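You operate a simulated robot arm through the tools that you are given. There is no shell and no other tool. Be economical: measure what you need, move in short steps, check, and stop when the job is done.

You are at the controls of a simulated two-armed robot. One attempt, no reset.

TASK
Take the lime brush and leave it on the top of the side bench. Put the black end plate on the top of the narrow table. Open the narrow drawer, fetch the comb labelled "57" from the inside of the narrow drawer and stand it on the ledge of the switch panel, then shut the drawer. Pick up the green card with one hand, pass it to the other hand and put it on the top of the desk leaf. Put the yellow pad on the top of the desk away on the second shelf from the bottom of the column rack. Open the middle desk drawer, fetch the purple tensioner and set it in the inside of the middle desk drawer and shut the drawer again. Do these in any order. Set down upright: comb, purple tensioner.

Only the result counts: the job must be done as asked and must still hold three seconds after the hand-in. Knocking over, shifting, dropping, spilling or breaking anything else fails it.

THE ROBOT
Two 7-joint arms with two-finger grippers on one trunk, on a base that drives. Base frame: it is fixed to the floor where the robot stands at the start and does not move with it; the origin is under the middle of the robot, x ahead of it, y to its left, z up. Units: m, rad, N and s.
The left shoulder is at the start at [0.07, 0.139, 1.108], the right one opposite. With the tool pointing down near the work surface each hand reaches from about 0.1 to 0.58 m from the robot's upright axis, wherever it stands, measured 20 degrees to its own side. Places, roughly: black end plate (5x5x5 cm) [0.1, -2.6, 1.3]; comb [-0.25, -5.25, 1]; green card [-0.25, -11, 1]; inside of the middle desk drawer [0, -11, 0.3]; ledge of the switch panel (15x51 cm) [0.08, -3.98, 0.5]; lime brush (12x5x7 cm) [0.5, 0.1, 0.4]; middle desk drawer [0, -10.9, 0.4]; narrow drawer [-0.2, -5.5, 1]; purple tensioner (3x4x6 cm) [0.6, -11.2, 0.8]; second shelf of the column rack [-4.8, -8.4, 0.7]; top of the desk leaf [0.7, -11.1, 0.8]; top of the narrow table [1.6, 0.1, 0.8]; top of the side bench [-3.2, -0.1, 0.8]; yellow pad (9x7x5 cm) [-0.4, -10.9, 0.8]. Payload 3.43 kg a hand.
Tool frame (each hand has its own): the origin (TCP) lies between the finger pads and is the grasp point; the fingertips stand 0.03 m ahead of it; z points along the fingers, y is the line along which they close. Largest opening 0.104 m; the body of the gripper starts 0.057 m behind the TCP.
Orientation is that of the tool frame in the base frame, as a unit quaternion [x, y, z, w]. With the fingers straight down and closing along the base's y, the tool's x points along the base's -x, its y along +y and its z along -z.

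THE INTERFACE
- The arms move only by the tool apply_moves. It takes "left_steps", "right_steps" or both (then of equal length, played together; a hand with none holds still); each is a list that holds one entry, the list of rows, each a list of 7 numbers: the turn, a rotation vector about the tool's x, y, z in rad, then the shift along the tool's x, y, z in mm, then the opening in per cent of the stroke, from 0 (shut) to 100 (fully open). In form: [[[ax, ay, az, dx, dy, dz, fingers], ...]]. A call has 1 to 8 rows; each row is the pose to reach, as a shift and turn from the pose commanded when the call began, along the tool's axes at that moment. A row lasts 0.2 s, in which the tool goes at most 0.05 m and 0.15 rad; a call with a longer step from one row to the next is refused whole, and so is a gripper value outside its range. Where a pose cannot be reached the arm comes as near as it can. A force on the tool above 40 N (or 10 N above the force at the start of the call, whichever is more), or a blocked arm, ends the call early, and 0.2 s more pass. Each finger travels about 0.045 m/s and halts on what it meets, pressing with about 30 N; the grip force reading is that of the motor and also rises with nothing between the fingers. The clock runs only during rows and for 0.2 s after the last one: add rows that repeat a pose to give the fingers time. The reply holds the time, the measured pose of the TCP, the force on the tool along the base axes, the opening and the grip force, in the units named above and with some noise, with the torque about the TCP (base axes, N m) and any sound that the robot's microphone picked up.
- Cameras (640 x 400 px; columns grow to the right, rows downward): "scene" is now at [0.1028, 0.0284, 1.2858]; the picture's right is [0.52, -0.85, 0.00], its down [-0.78, -0.48, -0.41] and it looks along [0.35, 0.22, -0.91] (base axes); focal length 261 px, centre (320, 200). "left" rides on the left gripper at [0.067, -0.018, -0.09] in its tool frame; the picture's right is [0.25, 0.97, 0.00], its down [-0.73, 0.19, -0.66] and it looks along [-0.64, 0.17, 0.75] (tool axes); focal length 218 px, centre (320, 200). "right" rides on the right gripper at [0.067, 0.018, -0.09] in its tool frame; the picture's right is [-0.25, 0.97, 0.00], its down [-0.73, -0.19, -0.66] and it looks along [-0.64, -0.17, 0.75] (tool axes); focal length 218 px, centre (320, 200). There is no depth. A picture from a camera that has moved, and an enlarged one, comes with that camera's place and axes in the base frame and with its lens. The place of the scene camera against the robot may be out by one fixed shift of up to 0.012 m in any direction.
- capture(camera): a new picture of that camera. It takes no simulated time.
- lift_body(by): slides the trunk up (or, below 0, down) by that many m; the arms and the scene camera ride with it, the base frame stays. It gives what a move gives, with no picture.
- roll_base(legs): drives the robot by 1 to 6 legs, each [ahead, left, turn to the left] in m, m and rad, along the robot's own axes; the way and the turn of a leg run together, so that a leg with both is an arc; at most 1.5 m and 3.142 rad a leg. The arms and the cameras ride along, it lands a little off, and it stops where it bumps. It gives what a move gives.
- head_to(pan, tilt): turns the head with the scene camera to pan (to the left, within 1.501 rad either way) and tilt (down, from -0.506 to 1.204), counted from straight ahead of the robot. It gives what a move gives.
- enlarge(camera, box): a new picture of the part [left, top, right, bottom] of that camera's present view, enlarged. It takes no simulated time.
- close_job(): hands the job in; it is judged then, once.

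Work in short steps. Places have to be worked out from the pictures, the camera data and where the tool is seen: move nearer, look again, correct. Check each grasp and each placing, and mend what went wrong. You have 493 turns and 264 pictures in all, those below and enlarged ones among them. Open the grippers and draw the arms clear of the work before you hand the job in, unless the task says otherwise; then end with one line.

The tools are called after "Emit:" as a command line: name --argument value ..., lists and objects as JSON in quotes. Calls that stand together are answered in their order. apply_moves: Moves the arms, as the interface text tells. Its arguments: {"type":"object","properties":{"left_steps":{"type":"array","items":{"type":"array","items":{"type":"array","items":{"type":"number"}}}},"right_steps":{"type":"array","items":{"type":"array","items":{"type":"array","items":{"type":"number"}}}}},"required":[]} The other tools are called the same way: lift_body (by) slides the trunk up or down; roll_base (legs) drives the base; head_to (pan, tilt) turns the head that bears the scene camera; capture (camera) takes a picture; enlarge (camera, box) takes an enlarged picture of a part of a camera's view; close_job () hands the job in.

At the start:

```text
clock: 0.0
left_position: [0.2533, 0.1744, 0.6536]
left_tool_rot: [-0.001, 1.0, 0.0, 0.0]
left_force: [-0.7, 0.4, 0.3]
left_ft_torque: [0.03, -0.02, 0.01]
left_width: 0.1039
left_grasp_force: 0.1
right_position: [0.3083, -0.0065, 0.6148]
right_tool_rot: [0.0, 1.0, -0.001, 0.0]
right_force: [-0.3, 0.1, 0.5]
right_ft_torque: [0.03, 0.0, -0.03]
right_width: 0.1041
right_grasp_force: 0.0
trunk travel left (down, up): [-0.602, 0.338]
robot x, y, heading: [-0.0009, 0.0012, 0.0]
head pan, tilt: [0.548, 1.145]
```

scene: 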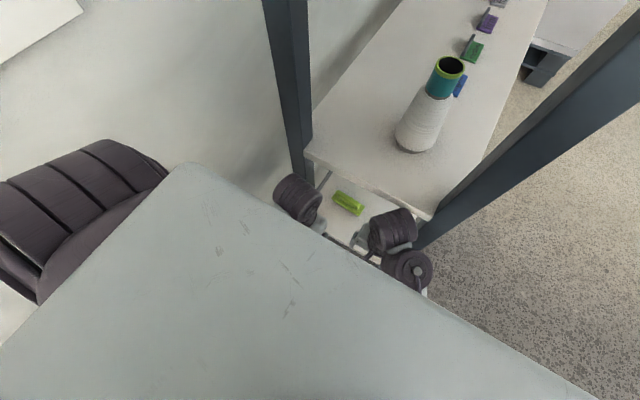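
right: 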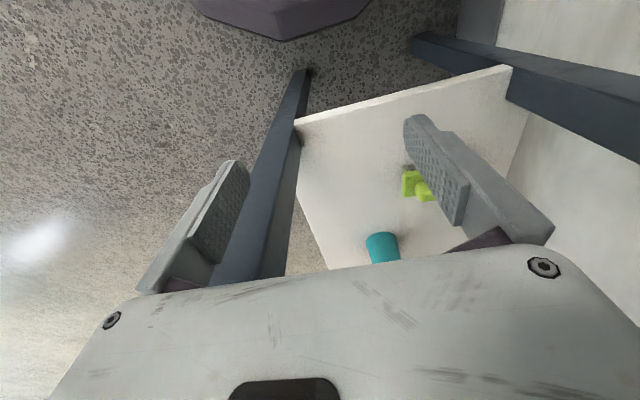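
left: 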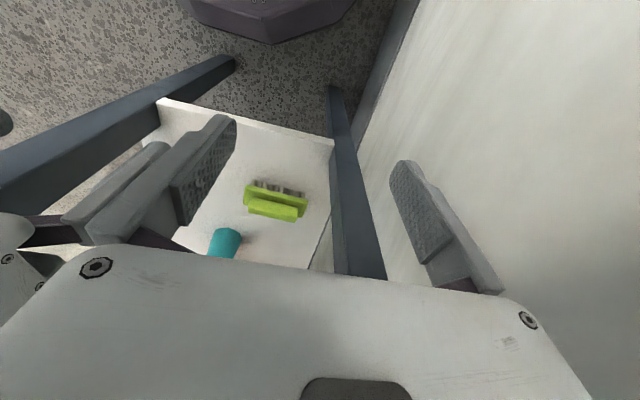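

I look round from here first, to learn the surroundings.

Emit:
head_to --pan 0 --tilt 0.5

Emit:
capture --camera "scene"

Emit:
head_to --pan -1.4 --tilt 0.3

Emit:
capture --camera "scene"

Emit:
head_to --pan 1.4 --tilt 0.3

Emit:
capture --camera "scene"

```text
clock: 1.0
left_position: [0.2539, 0.1728, 0.654]
left_tool_rot: [0.0, 1.0, 0.0, 0.001]
left_force: [-0.2, -1.7, -0.7]
left_ft_torque: [-0.01, 0.01, 0.01]
left_width: 0.1041
left_grasp_force: 0.0
right_position: [0.3076, -0.0067, 0.6138]
right_tool_rot: [-0.001, 1.0, 0.0, 0.0]
right_force: [0.5, 0.1, -0.2]
right_ft_torque: [0.03, -0.01, 0.01]
right_width: 0.1041
right_grasp_force: 0.0
trunk travel left (down, up): [-0.602, 0.338]
robot x, y, heading: [-0.001, 0.0, -0.003]
head pan, tilt: [0.0, 0.499]
```

```text
260 pictures are left
camera scene: at [0.1427, -0.0028, 1.3362], right [0.0, -1.0, 0.0], down [-0.48, 0.0, -0.88], along [0.88, 0.0, -0.48], focal length 261 px, centre (320, 200)
```

scene: 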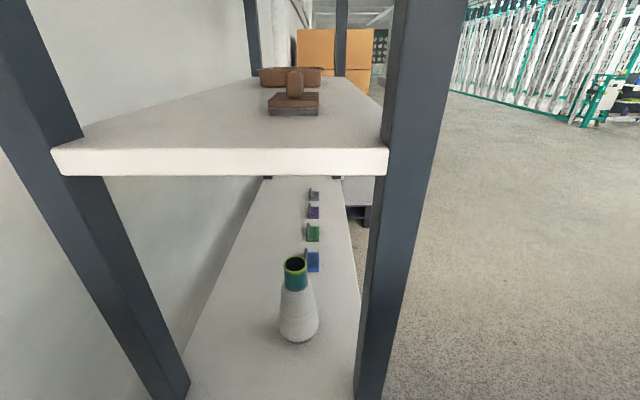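

```text
clock: 2.6
left_position: [0.2544, 0.1738, 0.6528]
left_tool_rot: [0.0, 1.0, 0.0, 0.0]
left_force: [0.8, 0.3, 0.5]
left_ft_torque: [0.07, -0.04, 0.0]
left_width: 0.104
left_grasp_force: 0.1
right_position: [0.3072, -0.0063, 0.6145]
right_tool_rot: [0.0, 1.0, 0.0, 0.0]
right_force: [0.3, 0.5, -0.6]
right_ft_torque: [-0.04, -0.01, 0.02]
right_width: 0.1041
right_grasp_force: 0.1
trunk travel left (down, up): [-0.602, 0.338]
robot x, y, heading: [-0.0, -0.0006, -0.003]
head pan, tilt: [-1.4, 0.3]
```

```text
259 pictures are left
camera scene: at [0.0677, -0.0948, 1.3547], right [-0.99, -0.17, 0.0], down [-0.05, 0.29, -0.96], along [0.16, -0.94, -0.3], focal length 261 px, centre (320, 200)
```

scene: 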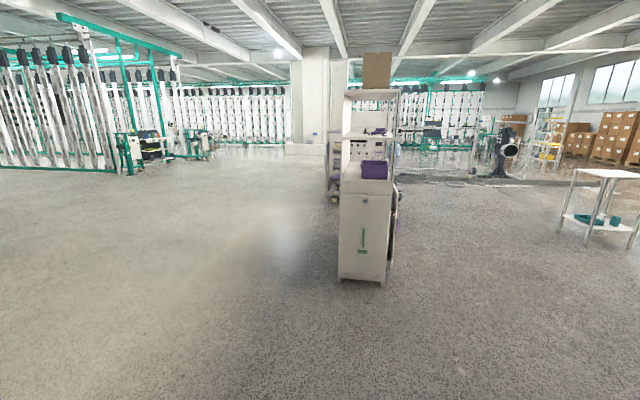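

```text
clock: 5.0
left_position: [0.2542, 0.1729, 0.6539]
left_tool_rot: [0.0, 1.0, 0.0, 0.0]
left_force: [-0.1, -0.3, 0.5]
left_ft_torque: [0.01, 0.01, -0.03]
left_width: 0.1041
left_grasp_force: 0.0
right_position: [0.3073, -0.0059, 0.6139]
right_tool_rot: [0.0, 1.0, -0.001, 0.0]
right_force: [0.1, 0.2, -0.1]
right_ft_torque: [0.02, 0.02, 0.01]
right_width: 0.1041
right_grasp_force: 0.0
trunk travel left (down, up): [-0.602, 0.338]
robot x, y, heading: [0.0016, 0.0008, -0.005]
head pan, tilt: [1.4, 0.3]
```

```text
258 pictures are left
camera scene: at [0.0676, 0.0891, 1.3547], right [0.99, -0.17, 0.0], down [-0.05, -0.29, -0.96], along [0.16, 0.94, -0.3], focal length 261 px, centre (320, 200)
```

scene: 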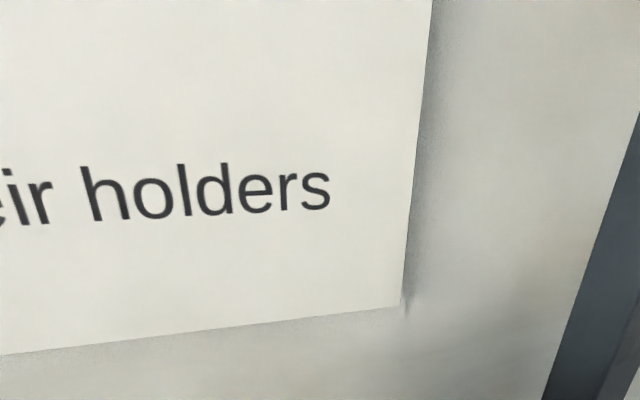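

The rack ahead holds the brush on its low shelf. I roll to the right to see the rack from the side before reaching in.

Emit:
roll_base --legs '[[-0.2, 0, 0], [0, -0.9, 0]]'

Emit:
head_to --pan 0.6 --tilt 0.35

Emit:
capture --camera "scene"

```text
clock: 10.9
left_position: [0.0594, -0.7159, 0.6554]
left_tool_rot: [0.004, 1.0, 0.0, 0.001]
left_force: [0.5, -0.7, -0.4]
left_ft_torque: [-0.03, -0.01, -0.02]
left_width: 0.104
left_grasp_force: 0.0
right_position: [0.1122, -0.8965, 0.6136]
right_tool_rot: [0.005, 1.0, 0.0, -0.001]
right_force: [-1.0, -0.1, -1.0]
right_ft_torque: [-0.02, -0.01, -0.04]
right_width: 0.1042
right_grasp_force: 0.0
trunk travel left (down, up): [-0.602, 0.338]
robot x, y, heading: [-0.1991, -0.8846, -0.009]
head pan, tilt: [1.4, 0.3]
```

```text
clock: 12.0
left_position: [0.058, -0.7163, 0.6546]
left_tool_rot: [0.005, 1.0, 0.0, -0.001]
left_force: [-0.1, 0.4, 0.3]
left_ft_torque: [0.0, 0.01, -0.01]
left_width: 0.1038
left_grasp_force: 0.0
right_position: [0.1109, -0.8968, 0.6143]
right_tool_rot: [0.005, 1.0, 0.0, 0.0]
right_force: [0.2, -0.9, 1.1]
right_ft_torque: [0.06, 0.01, 0.0]
right_width: 0.1041
right_grasp_force: 0.1
trunk travel left (down, up): [-0.602, 0.338]
robot x, y, heading: [-0.1953, -0.8879, -0.004]
head pan, tilt: [0.6, 0.351]
```

```text
257 pictures are left
camera scene: at [-0.0677, -0.8388, 1.35], right [0.56, -0.83, 0.0], down [-0.28, -0.19, -0.94], along [0.78, 0.53, -0.34], focal length 261 px, centre (320, 200)
```

scene: 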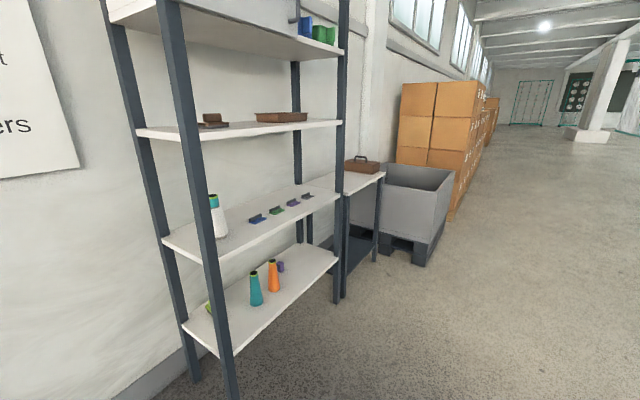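

The rack opens to -y; the brush lies at the left end of the lowest shelf. I turn to face the rack and slide along in front of the brush.

Emit:
roll_base --legs '[[0, 0, 1.571], [0, -0.7, 0]]'

Emit:
lift_body --by -0.35

Emit:
head_to --pan 0 --tilt 0.6

Emit:
capture --camera "scene"

```text
clock: 19.6
left_position: [0.3165, -0.6302, 0.6544]
left_tool_rot: [0.708, -0.706, 0.0, -0.001]
left_force: [-0.6, -0.4, 0.4]
left_ft_torque: [-0.02, 0.0, 0.01]
left_width: 0.1039
left_grasp_force: 0.1
right_position: [0.4969, -0.5757, 0.6144]
right_tool_rot: [0.709, -0.706, 0.0, 0.0]
right_force: [0.4, 0.4, 0.6]
right_ft_torque: [-0.03, 0.02, -0.01]
right_width: 0.104
right_grasp_force: 0.1
trunk travel left (down, up): [-0.602, 0.338]
robot x, y, heading: [0.4868, -0.8845, 1.573]
head pan, tilt: [0.6, 0.351]
```

```text
clock: 23.1
left_position: [0.316, -0.6295, 0.3032]
left_tool_rot: [0.709, -0.706, 0.0, 0.0]
left_force: [-0.1, -0.1, -0.1]
left_ft_torque: [0.0, -0.03, 0.02]
left_width: 0.1042
left_grasp_force: 0.1
right_position: [0.4954, -0.575, 0.2635]
right_tool_rot: [0.708, -0.706, 0.0, -0.001]
right_force: [-0.3, -0.3, 0.3]
right_ft_torque: [0.02, 0.01, 0.0]
right_width: 0.1037
right_grasp_force: 0.0
trunk travel left (down, up): [-0.252, 0.688]
robot x, y, heading: [0.4898, -0.8854, 1.578]
head pan, tilt: [0.6, 0.351]
```

```text
clock: 24.1
left_position: [0.3165, -0.63, 0.3042]
left_tool_rot: [0.708, -0.706, 0.0, 0.0]
left_force: [-0.9, -0.1, 0.6]
left_ft_torque: [0.02, -0.02, 0.01]
left_width: 0.104
left_grasp_force: 0.1
right_position: [0.4957, -0.5751, 0.2643]
right_tool_rot: [0.708, -0.706, 0.001, 0.0]
right_force: [0.9, 0.4, 0.7]
right_ft_torque: [-0.02, -0.02, 0.0]
right_width: 0.1041
right_grasp_force: 0.1
trunk travel left (down, up): [-0.252, 0.688]
robot x, y, heading: [0.4914, -0.8821, 1.571]
head pan, tilt: [0.0, 0.6]
```

```text
256 pictures are left
camera scene: at [0.4918, -0.7479, 0.9773], right [1.0, 0.0, 0.0], down [0.0, -0.56, -0.83], along [0.0, 0.83, -0.56], focal length 261 px, centre (320, 200)
```

scene: 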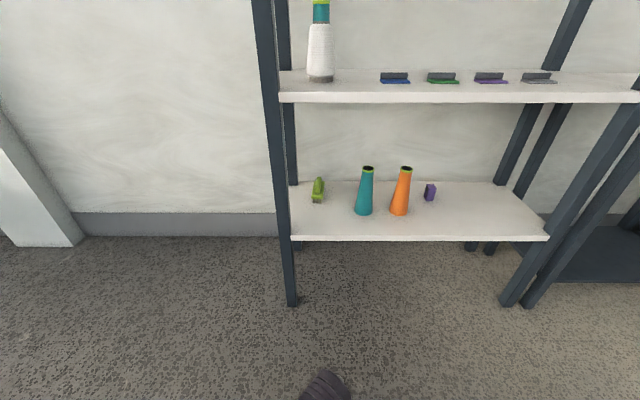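

I zoom on the brush.

Emit:
enlarge --camera "scene" --box '[260, 140, 420, 240]'

```text
4.00 times, centred on (340, 190) of scene
camera zoom: at [0.4918, -0.7479, 0.9773], right [1.0, 0.0, 0.0], down [0.0, -0.56, -0.83], along [0.0, 0.83, -0.56], focal length 1046 px, centre (240, 240)
```

zoom: 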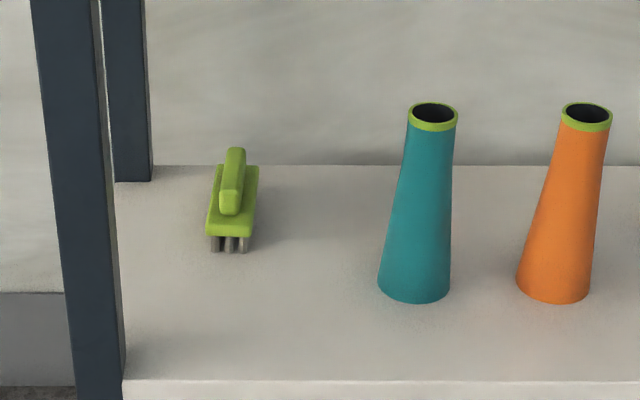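

Brush judged at about (0.475, 0.144, 0.435), on its bristles, long side along y, shelf at z≈0.40. I raise the right hand and pitch it 45° forward, then look with its camera.

Emit:
apply_moves --right_steps '[[[0, -0.13, 0, 0, 3, -40, 100], [0, -0.26, 0, 0, 7, -80, 100], [0, -0.39, 0, 0, 10, -120, 100], [0, -0.52, 0, 0, 14, -160, 100], [0, -0.65, 0, 0, 17, -200, 100], [0, -0.785, 0, 0, 20, -240, 100]]]'

Emit:
roll_base --legs '[[0.3, 0, 0]]'

Emit:
capture --camera "right"

Emit:
capture --camera "scene"

```text
clock: 25.6
left_position: [0.3161, -0.6306, 0.304]
left_tool_rot: [0.708, -0.706, 0.0, -0.001]
left_force: [-0.1, 0.1, -0.1]
left_ft_torque: [0.0, 0.01, -0.01]
left_width: 0.1041
left_grasp_force: 0.0
right_position: [0.5484, -0.5483, 0.4316]
right_tool_rot: [0.667, -0.657, -0.224, -0.271]
right_force: [-0.1, 0.2, -0.5]
right_ft_torque: [0.02, -0.01, -0.02]
right_width: 0.104
right_grasp_force: 0.1
right hand out of reach, approached as far as the arm can: row 3, 4, 5, 6
trunk travel left (down, up): [-0.252, 0.688]
robot x, y, heading: [0.4904, -0.8841, 1.572]
head pan, tilt: [0.0, 0.6]
stopped in row 6 (right hand): the arm was blocked; the commanded pose is now the measured one
```

```text
clock: 27.6
left_position: [0.3173, -0.3295, 0.3037]
left_tool_rot: [-0.707, 0.707, 0.0, 0.0]
left_force: [1.3, -1.1, 0.1]
left_ft_torque: [0.01, 0.02, 0.03]
left_width: 0.1039
left_grasp_force: 0.1
right_position: [0.5483, -0.2494, 0.4308]
right_tool_rot: [0.666, -0.658, -0.224, -0.271]
right_force: [-0.2, 0.1, 0.0]
right_ft_torque: [0.0, -0.01, -0.01]
right_width: 0.1038
right_grasp_force: 0.1
trunk travel left (down, up): [-0.252, 0.688]
robot x, y, heading: [0.4918, -0.5885, 1.569]
head pan, tilt: [0.0, 0.6]
```

```text
254 pictures are left
camera right: at [0.5281, -0.358, 0.4538], right [-0.97, 0.2, 0.1], down [0.13, 0.12, 0.98], along [0.19, 0.97, -0.14], focal length 218 px, centre (320, 200)
```

right: 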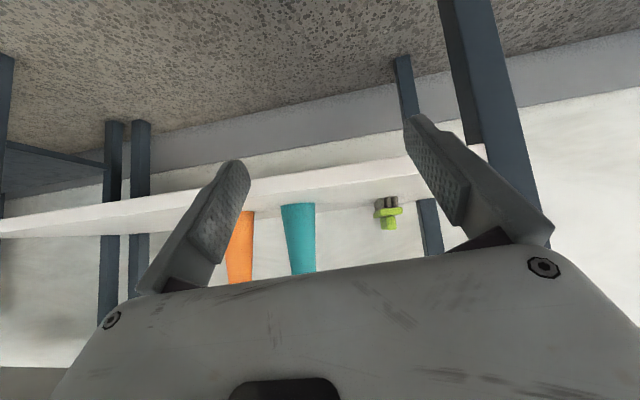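

```text
253 pictures are left
camera scene: at [0.4922, -0.4482, 0.9772], right [1.0, 0.0, 0.0], down [0.0, -0.57, -0.83], along [0.0, 0.83, -0.57], focal length 261 px, centre (320, 200)
```

scene: 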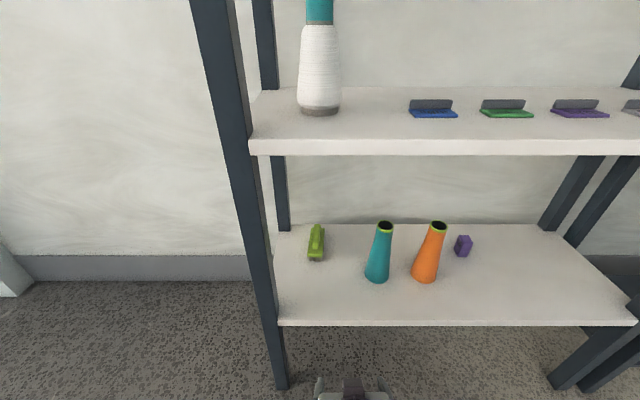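

Brush confirmed at x≈0.482, y 0.083–0.20, z≈0.44. I close in a bit, then line the right hand up in x and above shelf height.

Emit:
roll_base --legs '[[0.08, 0, 0]]'

Emit:
apply_moves --right_steps '[[[0, 0, 0, -16, 20, -19, 100], [0, 0, 0, -32, 41, -38, 100], [0, 0, 0, -48, 61, -57, 90], [0, 0, 0, -48, 61, -57, 85]]]'

Emit:
capture --camera "right"

```text
clock: 28.6
left_position: [0.3175, -0.2528, 0.3039]
left_tool_rot: [-0.707, 0.708, 0.0, 0.0]
left_force: [-0.2, 0.4, -1.1]
left_ft_torque: [0.0, -0.03, 0.03]
left_width: 0.104
left_grasp_force: 0.1
right_position: [0.5471, -0.1702, 0.4298]
right_tool_rot: [0.666, -0.658, -0.224, -0.271]
right_force: [0.0, 0.0, -0.7]
right_ft_torque: [-0.01, -0.01, -0.02]
right_width: 0.1045
right_grasp_force: 0.1
trunk travel left (down, up): [-0.252, 0.688]
robot x, y, heading: [0.4879, -0.5058, 1.568]
head pan, tilt: [0.0, 0.6]
```

```text
clock: 29.1
left_position: [0.3167, -0.2521, 0.3045]
left_tool_rot: [-0.707, 0.707, 0.0, 0.0]
left_force: [-0.9, -1.1, -1.0]
left_ft_torque: [0.0, 0.04, -0.02]
left_width: 0.1039
left_grasp_force: 0.0
right_position: [0.5888, -0.1658, 0.4195]
right_tool_rot: [0.698, -0.62, -0.165, -0.318]
right_force: [0.2, -0.3, -0.1]
right_ft_torque: [0.01, 0.0, -0.04]
right_width: 0.1039
right_grasp_force: 0.1
right hand out of reach, approached as far as the arm can: row 1, 2
trunk travel left (down, up): [-0.252, 0.688]
robot x, y, heading: [0.4958, -0.5046, 1.569]
head pan, tilt: [0.0, 0.6]
stopped in row 2 (right hand): the arm was blocked; the commanded pose is now the measured one
```

```text
252 pictures are left
camera right: at [0.5688, -0.2759, 0.4392], right [-0.98, 0.17, -0.07], down [-0.05, 0.13, 0.99], along [0.17, 0.98, -0.12], focal length 218 px, centre (320, 200)
```

right: 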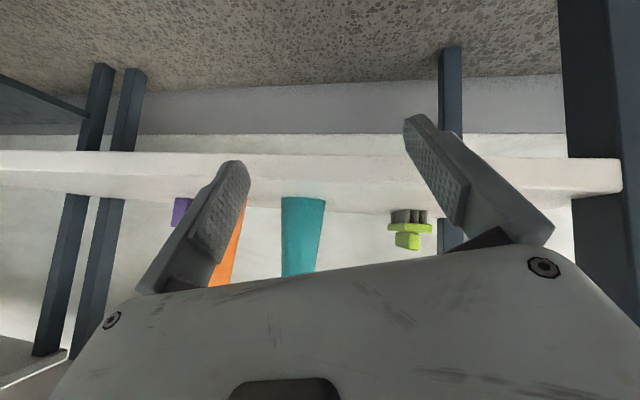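

The arm is too folded at this height. I back up slightly, raise the trunk and try again from a lower relative position.

Emit:
roll_base --legs '[[-0.12, 0, 0]]'

Emit:
lift_body --by 0.18

Emit:
apply_moves --right_steps '[[[0, 0, 0, 0, 30, 0, 100], [0, 0, 0, 0, 60, 0, 100], [0, 0, 0, 0, 90, 0, 85], [0, 0, 0, 0, 100, 0, 85]]]'

```text
clock: 30.4
left_position: [0.3166, -0.3732, 0.303]
left_tool_rot: [0.708, -0.707, 0.0, 0.0]
left_force: [0.1, 0.3, 1.0]
left_ft_torque: [0.01, -0.01, 0.03]
left_width: 0.1041
left_grasp_force: 0.0
right_position: [0.5879, -0.2878, 0.418]
right_tool_rot: [0.699, -0.62, -0.166, -0.317]
right_force: [-0.8, -0.6, 0.4]
right_ft_torque: [0.01, -0.02, 0.0]
right_width: 0.104
right_grasp_force: 0.0
trunk travel left (down, up): [-0.252, 0.688]
robot x, y, heading: [0.4927, -0.6262, 1.572]
head pan, tilt: [0.0, 0.6]
```

```text
clock: 32.4
left_position: [0.3173, -0.3734, 0.4835]
left_tool_rot: [0.708, -0.707, 0.0, 0.0]
left_force: [-0.1, 0.6, -0.8]
left_ft_torque: [-0.03, -0.03, 0.01]
left_width: 0.1039
left_grasp_force: 0.0
right_position: [0.5875, -0.2888, 0.5974]
right_tool_rot: [0.698, -0.62, -0.166, -0.317]
right_force: [-0.7, 0.6, -0.7]
right_ft_torque: [-0.01, -0.02, 0.0]
right_width: 0.1042
right_grasp_force: 0.1
trunk travel left (down, up): [-0.432, 0.508]
robot x, y, heading: [0.4891, -0.6248, 1.574]
head pan, tilt: [0.0, 0.6]
```

```text
clock: 33.4
left_position: [0.3177, -0.3737, 0.4847]
left_tool_rot: [0.707, -0.707, -0.001, 0.001]
left_force: [-1.0, 0.4, -0.5]
left_ft_torque: [-0.02, 0.02, -0.03]
left_width: 0.104
left_grasp_force: 0.1
right_position: [0.5644, -0.2553, 0.541]
right_tool_rot: [0.698, -0.62, -0.167, -0.317]
right_force: [0.4, -0.1, 0.5]
right_ft_torque: [0.01, 0.02, 0.01]
right_width: 0.0883
right_grasp_force: 0.0
right hand out of reach, approached as far as the arm can: row 1, 2, 3, 4
trunk travel left (down, up): [-0.432, 0.508]
robot x, y, heading: [0.4907, -0.625, 1.57]
head pan, tilt: [0.0, 0.6]
```

The limit is the inner one (hand too near the shoulder), so I reach out and down while squaring the orientation, stopping in front of the shelf.

Emit:
apply_moves --right_steps '[[[-0.05, -0.027, 0.06, -8, 7, 38, 85], [-0.1, -0.054, 0.12, -17, 15, 76, 85], [-0.154, -0.081, 0.183, -25, 22, 113, 85], [-0.154, -0.081, 0.183, -25, 22, 113, 85]]]'

Emit:
capture --camera "right"

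```text
clock: 34.4
left_position: [0.3179, -0.3738, 0.483]
left_tool_rot: [0.708, -0.707, 0.0, 0.0]
left_force: [0.5, -0.3, -0.2]
left_ft_torque: [-0.03, 0.03, 0.0]
left_width: 0.1042
left_grasp_force: 0.2
right_position: [0.5618, -0.1617, 0.4667]
right_tool_rot: [-0.652, 0.655, 0.271, 0.272]
right_force: [0.0, -0.7, 0.0]
right_ft_torque: [0.06, 0.02, 0.06]
right_width: 0.0885
right_grasp_force: 0.0
trunk travel left (down, up): [-0.432, 0.508]
robot x, y, heading: [0.4892, -0.6297, 1.575]
head pan, tilt: [0.0, 0.6]
```

```text
251 pictures are left
camera right: at [0.544, -0.2727, 0.4825], right [-0.97, 0.18, 0.18], down [0.19, 0.05, 0.98], along [0.17, 0.98, -0.08], focal length 218 px, centre (320, 200)
```

right: 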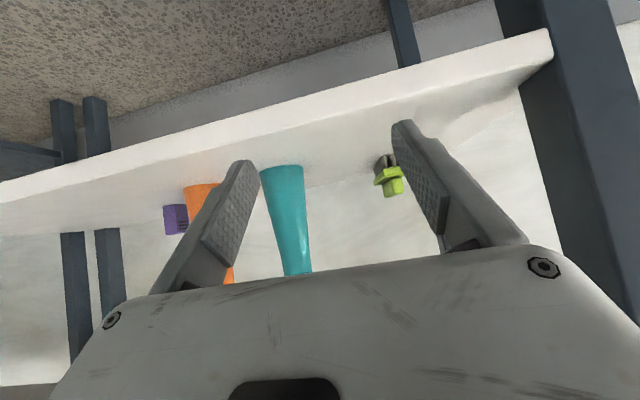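

Orientation is now right. Sideways 80 mm to the brush line, then forward over the shelf, and look again.

Emit:
apply_moves --right_steps '[[[0, 0, 0, 0, 40, 0, 85], [0, 0, 0, 0, 80, 0, 85], [0, 0, 0, -28, 80, 28, 85], [0, 0, 0, -57, 80, 57, 85], [0, 0, 0, -85, 80, 85, 85], [0, 0, 0, -113, 80, 113, 85], [0, 0, 0, -113, 80, 113, 85]]]'

Emit:
capture --camera "right"

```text
clock: 36.0
left_position: [0.3173, -0.3734, 0.4844]
left_tool_rot: [0.708, -0.706, 0.0, 0.001]
left_force: [0.6, -0.6, -1.5]
left_ft_torque: [0.01, -0.02, 0.0]
left_width: 0.1042
left_grasp_force: 0.0
right_position: [0.4796, -0.0052, 0.4652]
right_tool_rot: [0.654, -0.653, -0.27, -0.271]
right_force: [1.6, 0.6, 0.5]
right_ft_torque: [-0.02, 0.02, 0.03]
right_width: 0.0885
right_grasp_force: 0.1
trunk travel left (down, up): [-0.432, 0.508]
robot x, y, heading: [0.4923, -0.6269, 1.571]
head pan, tilt: [0.0, 0.6]
```

```text
250 pictures are left
camera right: at [0.4623, -0.1155, 0.4819], right [-0.97, 0.18, 0.18], down [0.19, 0.05, 0.98], along [0.17, 0.98, -0.08], focal length 218 px, centre (320, 200)
```

right: 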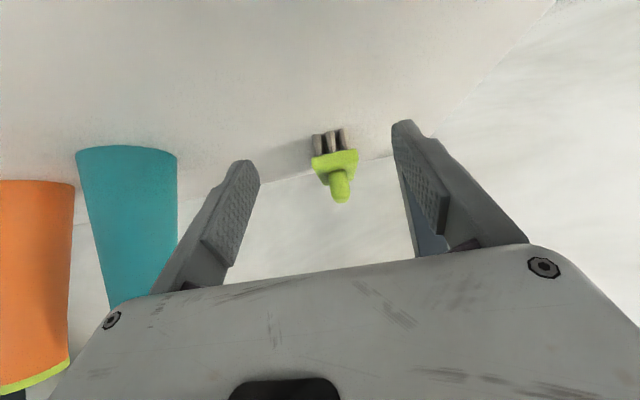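

Brush sits centred between the fingers. I go in 130 mm and down 27 mm, then close.

Emit:
apply_moves --right_steps '[[[0, 0, 0, -25, 3, 33, 85], [0, 0, 0, -50, 3, 66, 85], [0, 0, 0, -70, 3, 97, 85], [0, 0, 0, -73, 3, 111, 85], [0, 0, 0, -73, 3, 111, 40], [0, 0, 0, -73, 3, 111, 20], [0, 0, 0, -73, 3, 111, 10], [0, 0, 0, -73, 3, 111, 10]]]'

Emit:
capture --camera "right"

```text
clock: 37.8
left_position: [0.3173, -0.3742, 0.4837]
left_tool_rot: [0.708, -0.706, -0.001, 0.0]
left_force: [-0.7, 0.3, 0.5]
left_ft_torque: [-0.03, -0.02, -0.01]
left_width: 0.104
left_grasp_force: 0.1
right_position: [0.488, 0.0996, 0.4535]
right_tool_rot: [0.654, -0.653, -0.269, -0.27]
right_force: [0.0, 0.0, -1.8]
right_ft_torque: [-0.03, 0.0, 0.0]
right_width: 0.0444
right_grasp_force: 29.1
right hand out of reach, approached as far as the arm can: row 3, 4, 5, 6, 7, 8
trunk travel left (down, up): [-0.432, 0.508]
robot x, y, heading: [0.4919, -0.6263, 1.575]
head pan, tilt: [0.0, 0.6]
```

```text
249 pictures are left
camera right: at [0.472, -0.0097, 0.4694], right [-0.97, 0.18, 0.18], down [0.19, 0.05, 0.98], along [0.17, 0.98, -0.09], focal length 218 px, centre (320, 200)
```

right: 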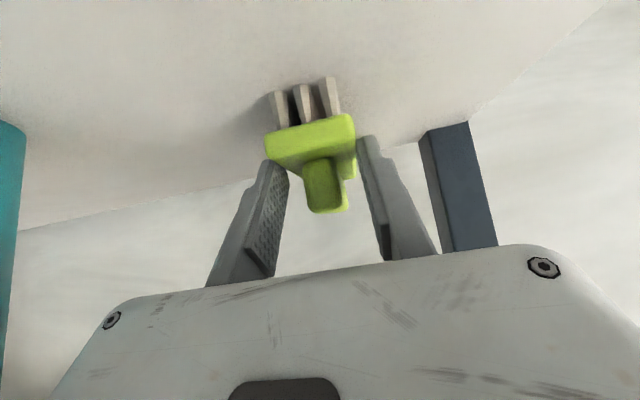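

It is gripped, but only with the tips near the front end as the arm ran out of reach. I reopen, roll 45 mm closer, drop slightly and regrip.

Emit:
apply_moves --right_steps '[[[0, 0, 0, 0, 0, 0, 60], [0, 0, 0, 0, 0, 0, 85], [0, 0, 0, 0, 9, 0, 85]]]'

Emit:
roll_base --legs '[[0.05, 0, 0]]'

Emit:
capture --camera "right"

```text
clock: 38.6
left_position: [0.3162, -0.3731, 0.4842]
left_tool_rot: [0.708, -0.706, 0.0, 0.0]
left_force: [0.7, 0.4, 0.1]
left_ft_torque: [-0.03, -0.01, -0.01]
left_width: 0.1043
left_grasp_force: 0.1
right_position: [0.4808, 0.1001, 0.455]
right_tool_rot: [-0.654, 0.654, 0.269, 0.271]
right_force: [0.5, -0.4, -0.4]
right_ft_torque: [-0.01, 0.02, 0.0]
right_width: 0.0882
right_grasp_force: 0.0
trunk travel left (down, up): [-0.432, 0.508]
robot x, y, heading: [0.4917, -0.6277, 1.577]
head pan, tilt: [0.0, 0.6]
```

```text
clock: 39.5
left_position: [0.3165, -0.3225, 0.4834]
left_tool_rot: [0.708, -0.706, 0.0, 0.0]
left_force: [0.6, 0.8, 0.4]
left_ft_torque: [0.01, -0.02, -0.01]
left_width: 0.1038
left_grasp_force: 0.1
right_position: [0.4797, 0.1489, 0.4527]
right_tool_rot: [0.654, -0.653, -0.269, -0.27]
right_force: [0.3, -0.8, 0.0]
right_ft_torque: [-0.01, 0.02, 0.03]
right_width: 0.0883
right_grasp_force: 0.0
trunk travel left (down, up): [-0.432, 0.508]
robot x, y, heading: [0.4898, -0.5809, 1.573]
head pan, tilt: [0.0, 0.6]
```

```text
248 pictures are left
camera right: at [0.4631, 0.0385, 0.4698], right [-0.97, 0.18, 0.18], down [0.19, 0.05, 0.98], along [0.17, 0.98, -0.09], focal length 218 px, centre (320, 200)
```

right: 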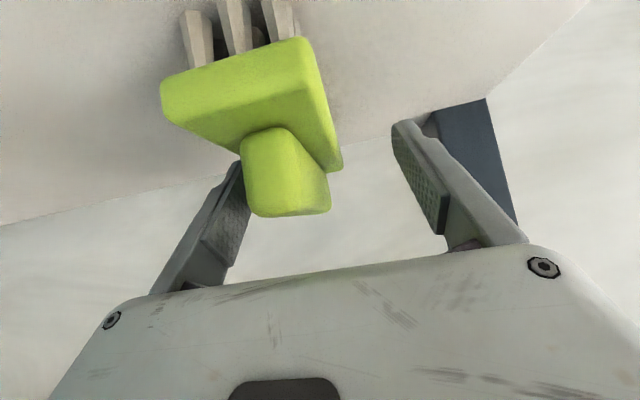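

Hand now over the brush's middle; shift 10 mm to centre, lower 12 mm and grip.

Emit:
apply_moves --right_steps '[[[0, 0, 0, 0, -10, 0, 85], [0, 0, 0, 8, -10, 8, 85], [0, 0, 0, 8, -10, 8, 50], [0, 0, 0, 8, -10, 8, 25], [0, 0, 0, 8, -10, 8, 5], [0, 0, 0, 8, -10, 8, 5]]]'

Emit:
capture --camera "right"

```text
clock: 40.9
left_position: [0.3165, -0.3247, 0.4832]
left_tool_rot: [0.708, -0.707, 0.0, 0.0]
left_force: [0.7, 0.0, -0.4]
left_ft_torque: [0.0, 0.01, 0.01]
left_width: 0.1042
left_grasp_force: 0.1
right_position: [0.4932, 0.1453, 0.4448]
right_tool_rot: [0.654, -0.653, -0.269, -0.271]
right_force: [0.3, 0.3, -0.3]
right_ft_torque: [0.02, -0.02, -0.05]
right_width: 0.0442
right_grasp_force: 29.9
right hand out of reach, approached as far as the arm can: row 2, 3, 4, 5, 6
trunk travel left (down, up): [-0.432, 0.508]
robot x, y, heading: [0.4933, -0.5797, 1.571]
head pan, tilt: [0.0, 0.6]
```

```text
247 pictures are left
camera right: at [0.4748, 0.0346, 0.461], right [-0.97, 0.18, 0.18], down [0.19, 0.05, 0.98], along [0.17, 0.98, -0.09], focal length 218 px, centre (320, 200)
```

right: 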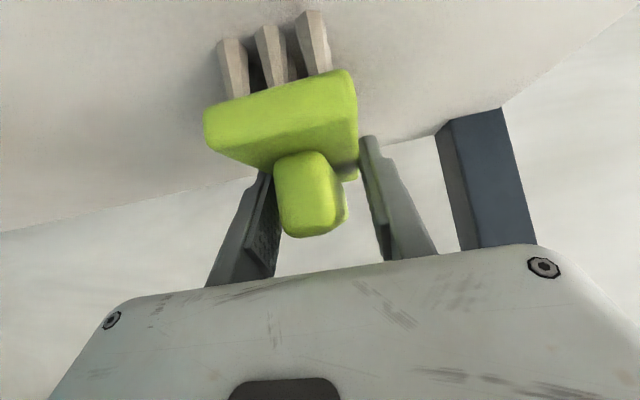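

Firm grip on the plate of the brush. I lift with the trunk and then back straight out.

Emit:
lift_body --by 0.06

Emit:
roll_base --legs '[[-0.45, 0, 0]]'

Emit:
capture --camera "right"

Emit:
capture --camera "scene"

```text
clock: 41.9
left_position: [0.3167, -0.3239, 0.544]
left_tool_rot: [0.708, -0.706, 0.0, 0.0]
left_force: [0.0, 0.4, 1.1]
left_ft_torque: [0.02, -0.03, 0.01]
left_width: 0.1041
left_grasp_force: 0.1
right_position: [0.492, 0.1464, 0.505]
right_tool_rot: [0.654, -0.653, -0.269, -0.271]
right_force: [-0.8, 0.3, -0.9]
right_ft_torque: [0.0, 0.03, 0.0]
right_width: 0.0442
right_grasp_force: 30.1
trunk travel left (down, up): [-0.492, 0.448]
robot x, y, heading: [0.4948, -0.5769, 1.575]
head pan, tilt: [0.0, 0.6]
```

```text
clock: 44.6
left_position: [0.319, -0.7741, 0.5432]
left_tool_rot: [-0.705, 0.71, 0.0, 0.0]
left_force: [-0.1, -0.5, -0.5]
left_ft_torque: [0.0, 0.02, 0.02]
left_width: 0.1039
left_grasp_force: 0.1
right_position: [0.4972, -0.3049, 0.5041]
right_tool_rot: [-0.652, 0.655, 0.268, 0.272]
right_force: [-0.5, 0.0, -1.1]
right_ft_torque: [0.01, -0.04, 0.02]
right_width: 0.0443
right_grasp_force: 30.5
trunk travel left (down, up): [-0.492, 0.448]
robot x, y, heading: [0.4873, -1.0272, 1.57]
head pan, tilt: [0.0, 0.6]
```

```text
246 pictures are left
camera right: at [0.4786, -0.4163, 0.5215], right [-0.97, 0.18, 0.18], down [0.19, 0.05, 0.98], along [0.17, 0.98, -0.08], focal length 218 px, centre (320, 200)
```

right: 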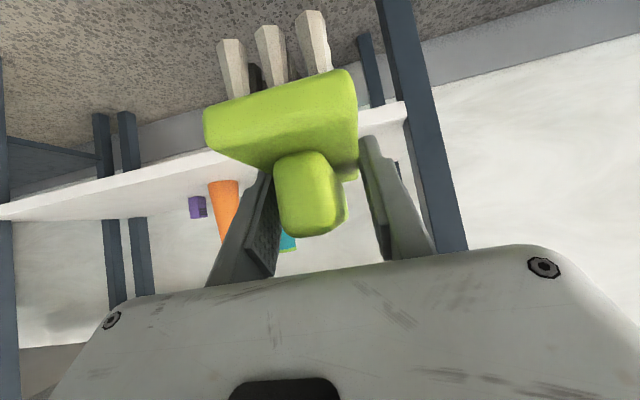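

```text
245 pictures are left
camera scene: at [0.4925, -0.8937, 1.2173], right [1.0, 0.0, 0.0], down [0.0, -0.56, -0.83], along [0.0, 0.83, -0.56], focal length 261 px, centre (320, 200)
```

scene: 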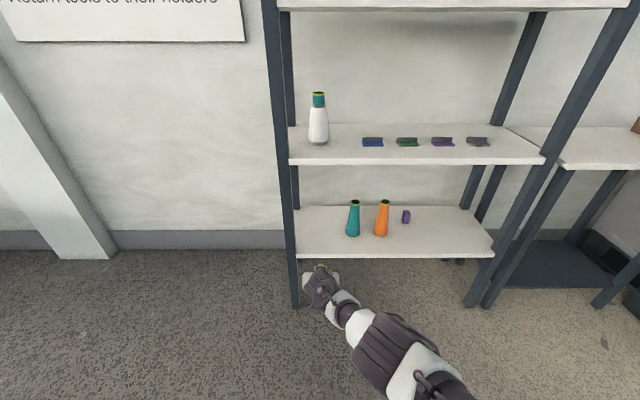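

Brush is held cleanly. I turn to face -x, raise the trunk and look for the side bench.

Emit:
roll_base --legs '[[0, 0, 1.571]]'

Emit:
lift_body --by 0.44

Emit:
head_to --pan -0.1 --tilt 0.2

Emit:
capture --camera "scene"

```text
clock: 48.8
left_position: [0.2308, -1.1945, 0.544]
left_tool_rot: [1.0, -0.016, -0.001, 0.0]
left_force: [0.1, -0.4, -0.3]
left_ft_torque: [0.02, 0.0, 0.02]
left_width: 0.104
left_grasp_force: 0.1
right_position: [-0.2334, -1.0028, 0.5049]
right_tool_rot: [0.924, -0.015, -0.382, -0.007]
right_force: [-0.3, -0.4, -1.2]
right_ft_torque: [-0.01, -0.02, 0.01]
right_width: 0.0443
right_grasp_force: 30.3
trunk travel left (down, up): [-0.492, 0.448]
robot x, y, heading: [0.4935, -1.0309, 3.105]
head pan, tilt: [0.0, 0.6]
```

```text
refused: 0.44 is not a number from -0.4 to 0.4
```

```text
clock: 49.7
left_position: [0.2299, -1.1942, 0.5437]
left_tool_rot: [1.0, -0.017, -0.001, 0.001]
left_force: [-0.3, 1.4, -0.3]
left_ft_torque: [0.0, 0.0, 0.01]
left_width: 0.1041
left_grasp_force: 0.1
right_position: [-0.233, -1.0019, 0.5044]
right_tool_rot: [0.924, -0.016, -0.382, -0.008]
right_force: [-0.1, 0.2, -1.4]
right_ft_torque: [-0.01, 0.0, 0.01]
right_width: 0.0442
right_grasp_force: 30.0
trunk travel left (down, up): [-0.492, 0.448]
robot x, y, heading: [0.4892, -1.0294, 3.109]
head pan, tilt: [-0.099, 0.201]
```

```text
244 pictures are left
camera scene: at [0.3492, -1.018, 1.2539], right [0.13, 0.99, 0.0], down [0.2, -0.03, -0.98], along [-0.97, 0.13, -0.2], focal length 261 px, centre (320, 200)
```

scene: 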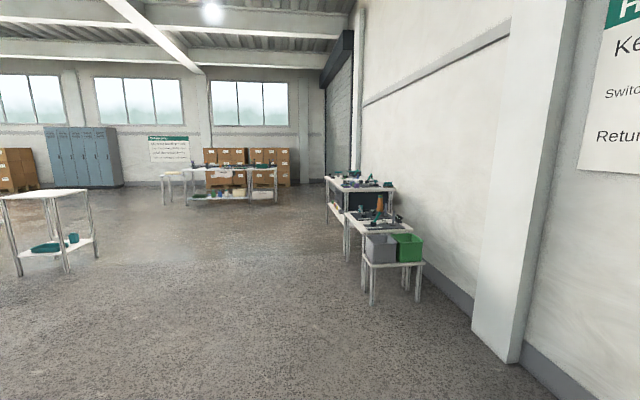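

I zoom in on the benches along the wall.

Emit:
enlarge --camera "scene" --box '[310, 150, 450, 310]'

Emit:
lift_body --by 0.4

```text
2.50 times, centred on (380, 230) of scene
camera zoom: at [0.3492, -1.018, 1.2539], right [0.13, 0.99, 0.0], down [0.2, -0.03, -0.98], along [-0.97, 0.13, -0.2], focal length 654 px, centre (170, 125)
```

zoom: 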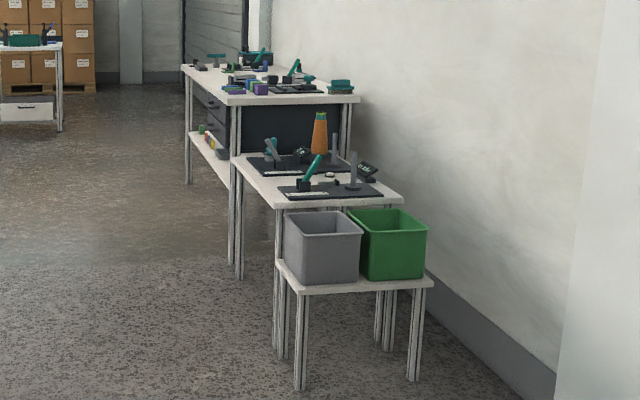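

```text
clock: 53.5
left_position: [0.2304, -1.1947, 0.9443]
left_tool_rot: [1.0, -0.016, 0.0, 0.0]
left_force: [0.1, -0.3, -0.3]
left_ft_torque: [-0.01, -0.02, 0.0]
left_width: 0.1037
left_grasp_force: 0.1
right_position: [-0.233, -1.0028, 0.9044]
right_tool_rot: [0.925, -0.014, -0.381, -0.006]
right_force: [0.6, -0.8, -0.9]
right_ft_torque: [-0.03, -0.01, -0.03]
right_width: 0.0441
right_grasp_force: 29.4
trunk travel left (down, up): [-0.892, 0.048]
robot x, y, heading: [0.4895, -1.0267, 3.112]
head pan, tilt: [-0.099, 0.201]
```

The large bench (top ≈0.79, x from about -2.3) is the side bench. I drive along it, staying at y≈-1.1.

Emit:
roll_base --legs '[[1.5, 0.0, 0], [1.5, 0.0, 0], [0.2, 0, 0]]'

Emit:
head_to --pan -1.2 --tilt 0.6

Emit:
capture --camera "scene"

```text
clock: 69.3
left_position: [-3.0059, -1.0816, 0.9442]
left_tool_rot: [1.0, -0.029, 0.0, 0.0]
left_force: [0.2, 0.1, -0.5]
left_ft_torque: [-0.03, 0.02, 0.01]
left_width: 0.1039
left_grasp_force: 0.1
right_position: [-3.4649, -0.8788, 0.9059]
right_tool_rot: [0.924, -0.028, -0.382, -0.014]
right_force: [0.1, -0.2, -1.7]
right_ft_torque: [-0.02, 0.0, 0.0]
right_width: 0.0445
right_grasp_force: 30.3
trunk travel left (down, up): [-0.892, 0.048]
robot x, y, heading: [-2.7464, -0.9248, 3.081]
head pan, tilt: [-0.099, 0.201]
```

```text
clock: 70.6
left_position: [-3.008, -1.0821, 0.9439]
left_tool_rot: [1.0, -0.03, 0.001, 0.0]
left_force: [0.1, -0.4, 0.5]
left_ft_torque: [0.0, -0.01, 0.0]
left_width: 0.1044
left_grasp_force: 0.1
right_position: [-3.468, -0.8777, 0.9033]
right_tool_rot: [0.924, -0.027, -0.381, -0.012]
right_force: [-0.1, -0.4, -1.5]
right_ft_torque: [0.0, 0.04, -0.01]
right_width: 0.0442
right_grasp_force: 29.8
trunk travel left (down, up): [-0.892, 0.048]
robot x, y, heading: [-2.7438, -0.9211, 3.084]
head pan, tilt: [-1.201, 0.6]
```

```text
242 pictures are left
camera scene: at [-2.8205, -0.8398, 1.6172], right [0.95, 0.31, 0.0], down [0.17, -0.54, -0.83], along [-0.25, 0.79, -0.56], focal length 261 px, centre (320, 200)
```

scene: 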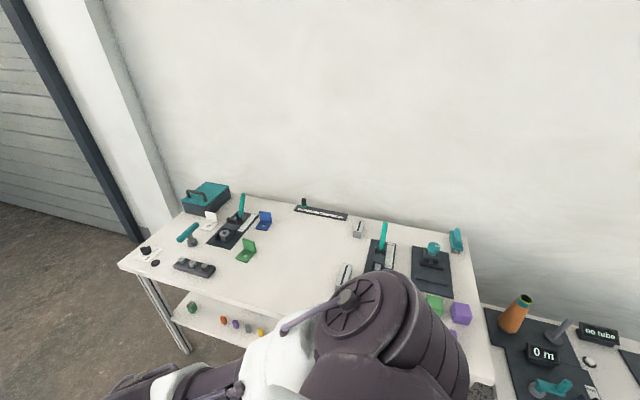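

A clear area lies around (-3.1, -0.2) on the bench. I back off to y≈-1.5, slide to x≈-3.1 and turn to face the bench.

Emit:
roll_base --legs '[[0, 0.6, 0], [0.33, 0, 0], [0, 0, -1.513]]'

Emit:
head_to --pan 0.0 --tilt 0.55

Emit:
capture --camera "scene"

Emit:
capture --camera "right"

```text
clock: 79.4
left_position: [-3.2954, -1.2387, 0.9433]
left_tool_rot: [0.715, -0.699, 0.0, 0.0]
left_force: [-0.3, 0.5, 0.6]
left_ft_torque: [0.01, 0.0, 0.0]
left_width: 0.1038
left_grasp_force: 0.0
right_position: [-3.1304, -0.7654, 0.9039]
right_tool_rot: [0.66, -0.646, -0.272, -0.268]
right_force: [-0.3, 0.1, -0.5]
right_ft_torque: [-0.04, 0.0, -0.03]
right_width: 0.0444
right_grasp_force: 30.2
trunk travel left (down, up): [-0.892, 0.048]
robot x, y, heading: [-3.1148, -1.4894, 1.595]
head pan, tilt: [-1.201, 0.6]
```

```text
clock: 80.8
left_position: [-3.2946, -1.2395, 0.9444]
left_tool_rot: [0.715, -0.699, -0.001, 0.001]
left_force: [-0.4, -0.6, 1.5]
left_ft_torque: [0.05, 0.02, 0.01]
left_width: 0.104
left_grasp_force: 0.0
right_position: [-3.1298, -0.7665, 0.905]
right_tool_rot: [0.661, -0.645, -0.273, -0.268]
right_force: [-0.2, 0.1, -1.0]
right_ft_torque: [0.01, -0.01, 0.0]
right_width: 0.0443
right_grasp_force: 30.1
trunk travel left (down, up): [-0.892, 0.048]
robot x, y, heading: [-3.1164, -1.4863, 1.587]
head pan, tilt: [0.0, 0.55]
```

```text
241 pictures are left
camera scene: at [-3.1177, -1.3513, 1.6217], right [1.0, 0.02, 0.0], down [0.01, -0.52, -0.85], along [-0.02, 0.85, -0.52], focal length 261 px, centre (320, 200)
```

scene: 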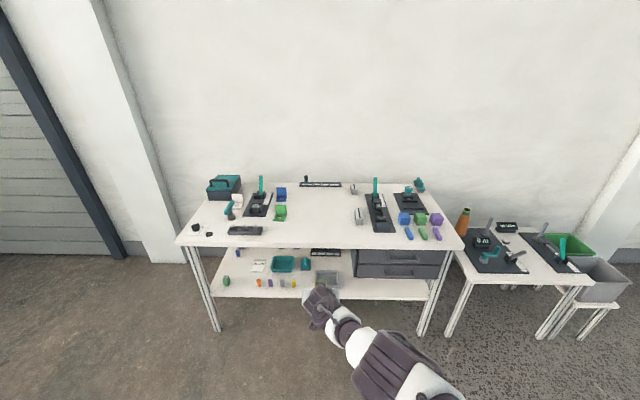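

```text
240 pictures are left
camera right: at [-3.1447, -0.8764, 0.921], right [-0.97, 0.16, 0.18], down [0.19, 0.06, 0.98], along [0.15, 0.99, -0.09], focal length 218 px, centre (320, 200)
```

right: 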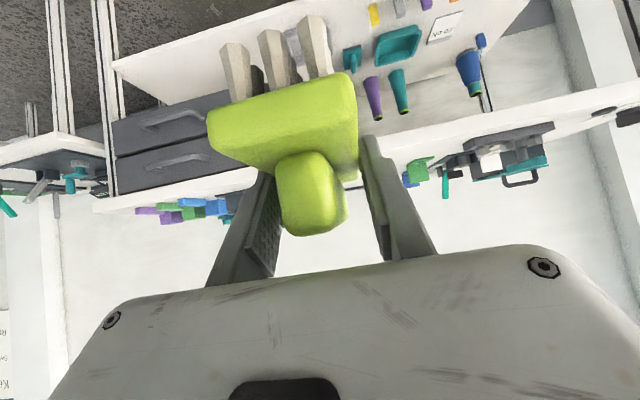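

The spot near (-3.13, -0.22) is free. I roll ahead so that the brush comes over it.

Emit:
roll_base --legs '[[0.54, 0, -0.016]]'

Emit:
capture --camera "right"

Emit:
capture --camera "scene"

```text
clock: 83.9
left_position: [-3.3004, -0.704, 0.943]
left_tool_rot: [0.71, -0.704, 0.0, 0.0]
left_force: [0.0, -0.2, 0.2]
left_ft_torque: [0.0, 0.03, 0.03]
left_width: 0.1042
left_grasp_force: 0.0
right_position: [-3.1291, -0.2318, 0.9055]
right_tool_rot: [0.657, -0.651, -0.271, -0.269]
right_force: [0.6, 0.0, -1.2]
right_ft_torque: [0.02, -0.02, 0.01]
right_width: 0.0444
right_grasp_force: 30.0
trunk travel left (down, up): [-0.892, 0.048]
robot x, y, heading: [-3.1222, -0.956, 1.581]
head pan, tilt: [0.0, 0.55]
```

```text
239 pictures are left
camera right: at [-3.145, -0.3431, 0.9214], right [-0.97, 0.17, 0.18], down [0.19, 0.05, 0.98], along [0.16, 0.98, -0.08], focal length 218 px, centre (320, 200)
```

right: 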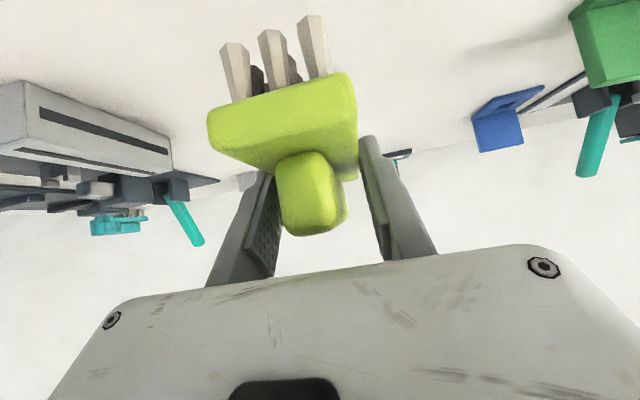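

```text
238 pictures are left
camera scene: at [-3.1246, -0.8188, 1.6218], right [1.0, 0.01, 0.0], down [0.01, -0.52, -0.85], along [-0.01, 0.85, -0.52], focal length 261 px, centre (320, 200)
```

scene: 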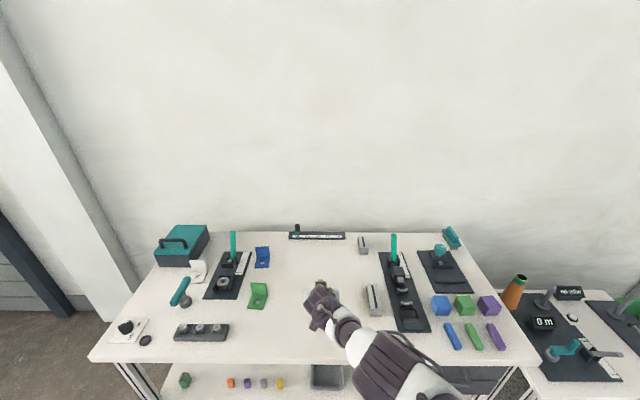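

Clear all round. I lower with the trunk close to the top.

Emit:
lift_body --by -0.055

Emit:
capture --camera "right"

```text
clock: 84.9
left_position: [-3.3004, -0.7031, 0.8892]
left_tool_rot: [0.71, -0.704, 0.0, 0.0]
left_force: [1.0, 0.6, 0.6]
left_ft_torque: [0.02, 0.02, 0.03]
left_width: 0.1041
left_grasp_force: 0.1
right_position: [-3.1285, -0.2306, 0.8504]
right_tool_rot: [0.657, -0.651, -0.27, -0.269]
right_force: [-0.6, -0.7, -2.0]
right_ft_torque: [-0.02, -0.03, -0.01]
right_width: 0.0444
right_grasp_force: 30.2
trunk travel left (down, up): [-0.837, 0.103]
robot x, y, heading: [-3.1272, -0.9515, 1.581]
head pan, tilt: [0.0, 0.55]
```

```text
237 pictures are left
camera right: at [-3.1449, -0.3428, 0.8662], right [-0.97, 0.17, 0.18], down [0.19, 0.05, 0.98], along [0.16, 0.98, -0.08], focal length 218 px, centre (320, 200)
```

right: 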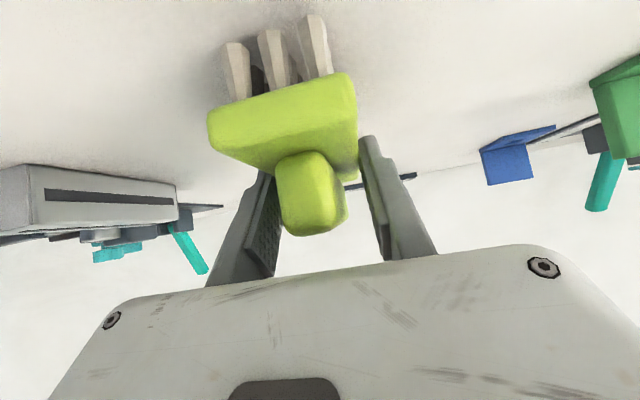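

Still above the surface; I step down by arm and watch the force.

Emit:
apply_moves --right_steps '[[[0, 0, 0, 3, 0, 3, 5], [0, 0, 0, 6, 0, 6, 5]]]'

Emit:
apply_moves --right_steps '[[[0, 0, 0, 2, 0, 2, 5], [0, 0, 0, 4, 0, 4, 5]]]'

```text
clock: 85.5
left_position: [-3.3003, -0.7039, 0.8883]
left_tool_rot: [0.711, -0.703, 0.0, 0.001]
left_force: [-0.6, 0.1, -0.1]
left_ft_torque: [0.03, 0.01, 0.01]
left_width: 0.1036
left_grasp_force: 0.0
right_position: [-3.1267, -0.2346, 0.8436]
right_tool_rot: [0.655, -0.65, -0.273, -0.271]
right_force: [-1.4, 2.7, 7.6]
right_ft_torque: [-0.37, 0.02, -0.1]
right_width: 0.0442
right_grasp_force: 29.9
right hand out of reach, approached as far as the arm can: row 2
trunk travel left (down, up): [-0.837, 0.103]
robot x, y, heading: [-3.1252, -0.9568, 1.579]
head pan, tilt: [0.0, 0.55]
```

```text
clock: 86.1
left_position: [-3.2993, -0.7035, 0.8894]
left_tool_rot: [0.71, -0.704, -0.001, -0.001]
left_force: [-0.8, -0.7, 0.3]
left_ft_torque: [-0.03, -0.01, -0.05]
left_width: 0.1042
left_grasp_force: 0.1
right_position: [-3.1282, -0.2348, 0.8447]
right_tool_rot: [0.656, -0.649, -0.275, -0.271]
right_force: [0.0, 8.8, 22.1]
right_ft_torque: [0.36, 0.05, 0.07]
right_width: 0.0445
right_grasp_force: 30.0
trunk travel left (down, up): [-0.837, 0.103]
robot x, y, heading: [-3.124, -0.9538, 1.579]
head pan, tilt: [0.0, 0.55]
```

Contact made. I ease up slightly, open, and withdraw up and back along the fingers.

Emit:
apply_moves --right_steps '[[[0, 0, 0, -2, 0, -2, 5], [0, 0, 0, -2, 0, -2, 30], [0, 0, 0, -2, 0, -2, 70], [0, 0, 0, -2, 0, -2, 90], [0, 0, 0, -2, 0, -2, 90]]]'

Emit:
apply_moves --right_steps '[[[0, 0, 0, 0, 0, -40, 90], [0, 0, 0, 0, 0, -80, 90], [0, 0, 0, 0, 0, -120, 90]]]'

Emit:
capture --camera "right"

```text
clock: 87.3
left_position: [-3.3008, -0.7028, 0.8886]
left_tool_rot: [0.711, -0.703, 0.0, 0.0]
left_force: [-0.6, -0.3, 0.6]
left_ft_torque: [0.0, -0.01, -0.01]
left_width: 0.1041
left_grasp_force: 0.0
right_position: [-3.1259, -0.2349, 0.8393]
right_tool_rot: [0.656, -0.651, -0.27, -0.27]
right_force: [-0.2, -0.6, 0.8]
right_ft_torque: [-0.04, 0.0, -0.03]
right_width: 0.0933
right_grasp_force: 0.1
trunk travel left (down, up): [-0.837, 0.103]
robot x, y, heading: [-3.1275, -0.9553, 1.579]
head pan, tilt: [0.0, 0.55]
```

```text
clock: 88.1
left_position: [-3.3007, -0.7036, 0.8884]
left_tool_rot: [0.71, -0.704, -0.001, 0.0]
left_force: [0.4, -0.3, -0.4]
left_ft_torque: [0.01, -0.01, -0.03]
left_width: 0.104
left_grasp_force: 0.1
right_position: [-3.1235, -0.3202, 0.9262]
right_tool_rot: [0.656, -0.651, -0.27, -0.27]
right_force: [0.3, 0.8, 0.0]
right_ft_torque: [0.04, 0.02, -0.01]
right_width: 0.0934
right_grasp_force: 0.1
trunk travel left (down, up): [-0.837, 0.103]
robot x, y, heading: [-3.1245, -0.9567, 1.581]
head pan, tilt: [0.0, 0.55]
```

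```text
236 pictures are left
camera right: at [-3.1408, -0.4309, 0.9422], right [-0.97, 0.17, 0.17], down [0.19, 0.06, 0.98], along [0.16, 0.98, -0.09], focal length 218 px, centre (320, 200)
```

right: 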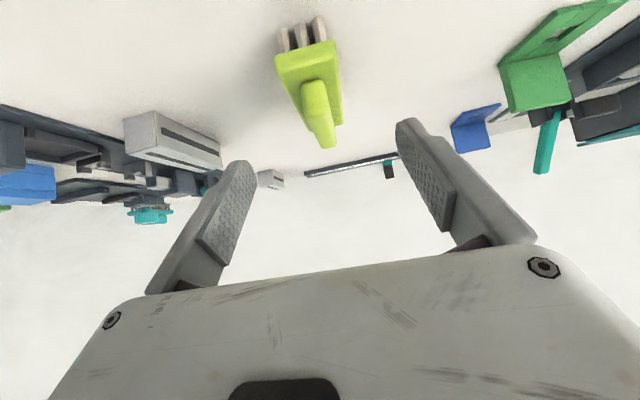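

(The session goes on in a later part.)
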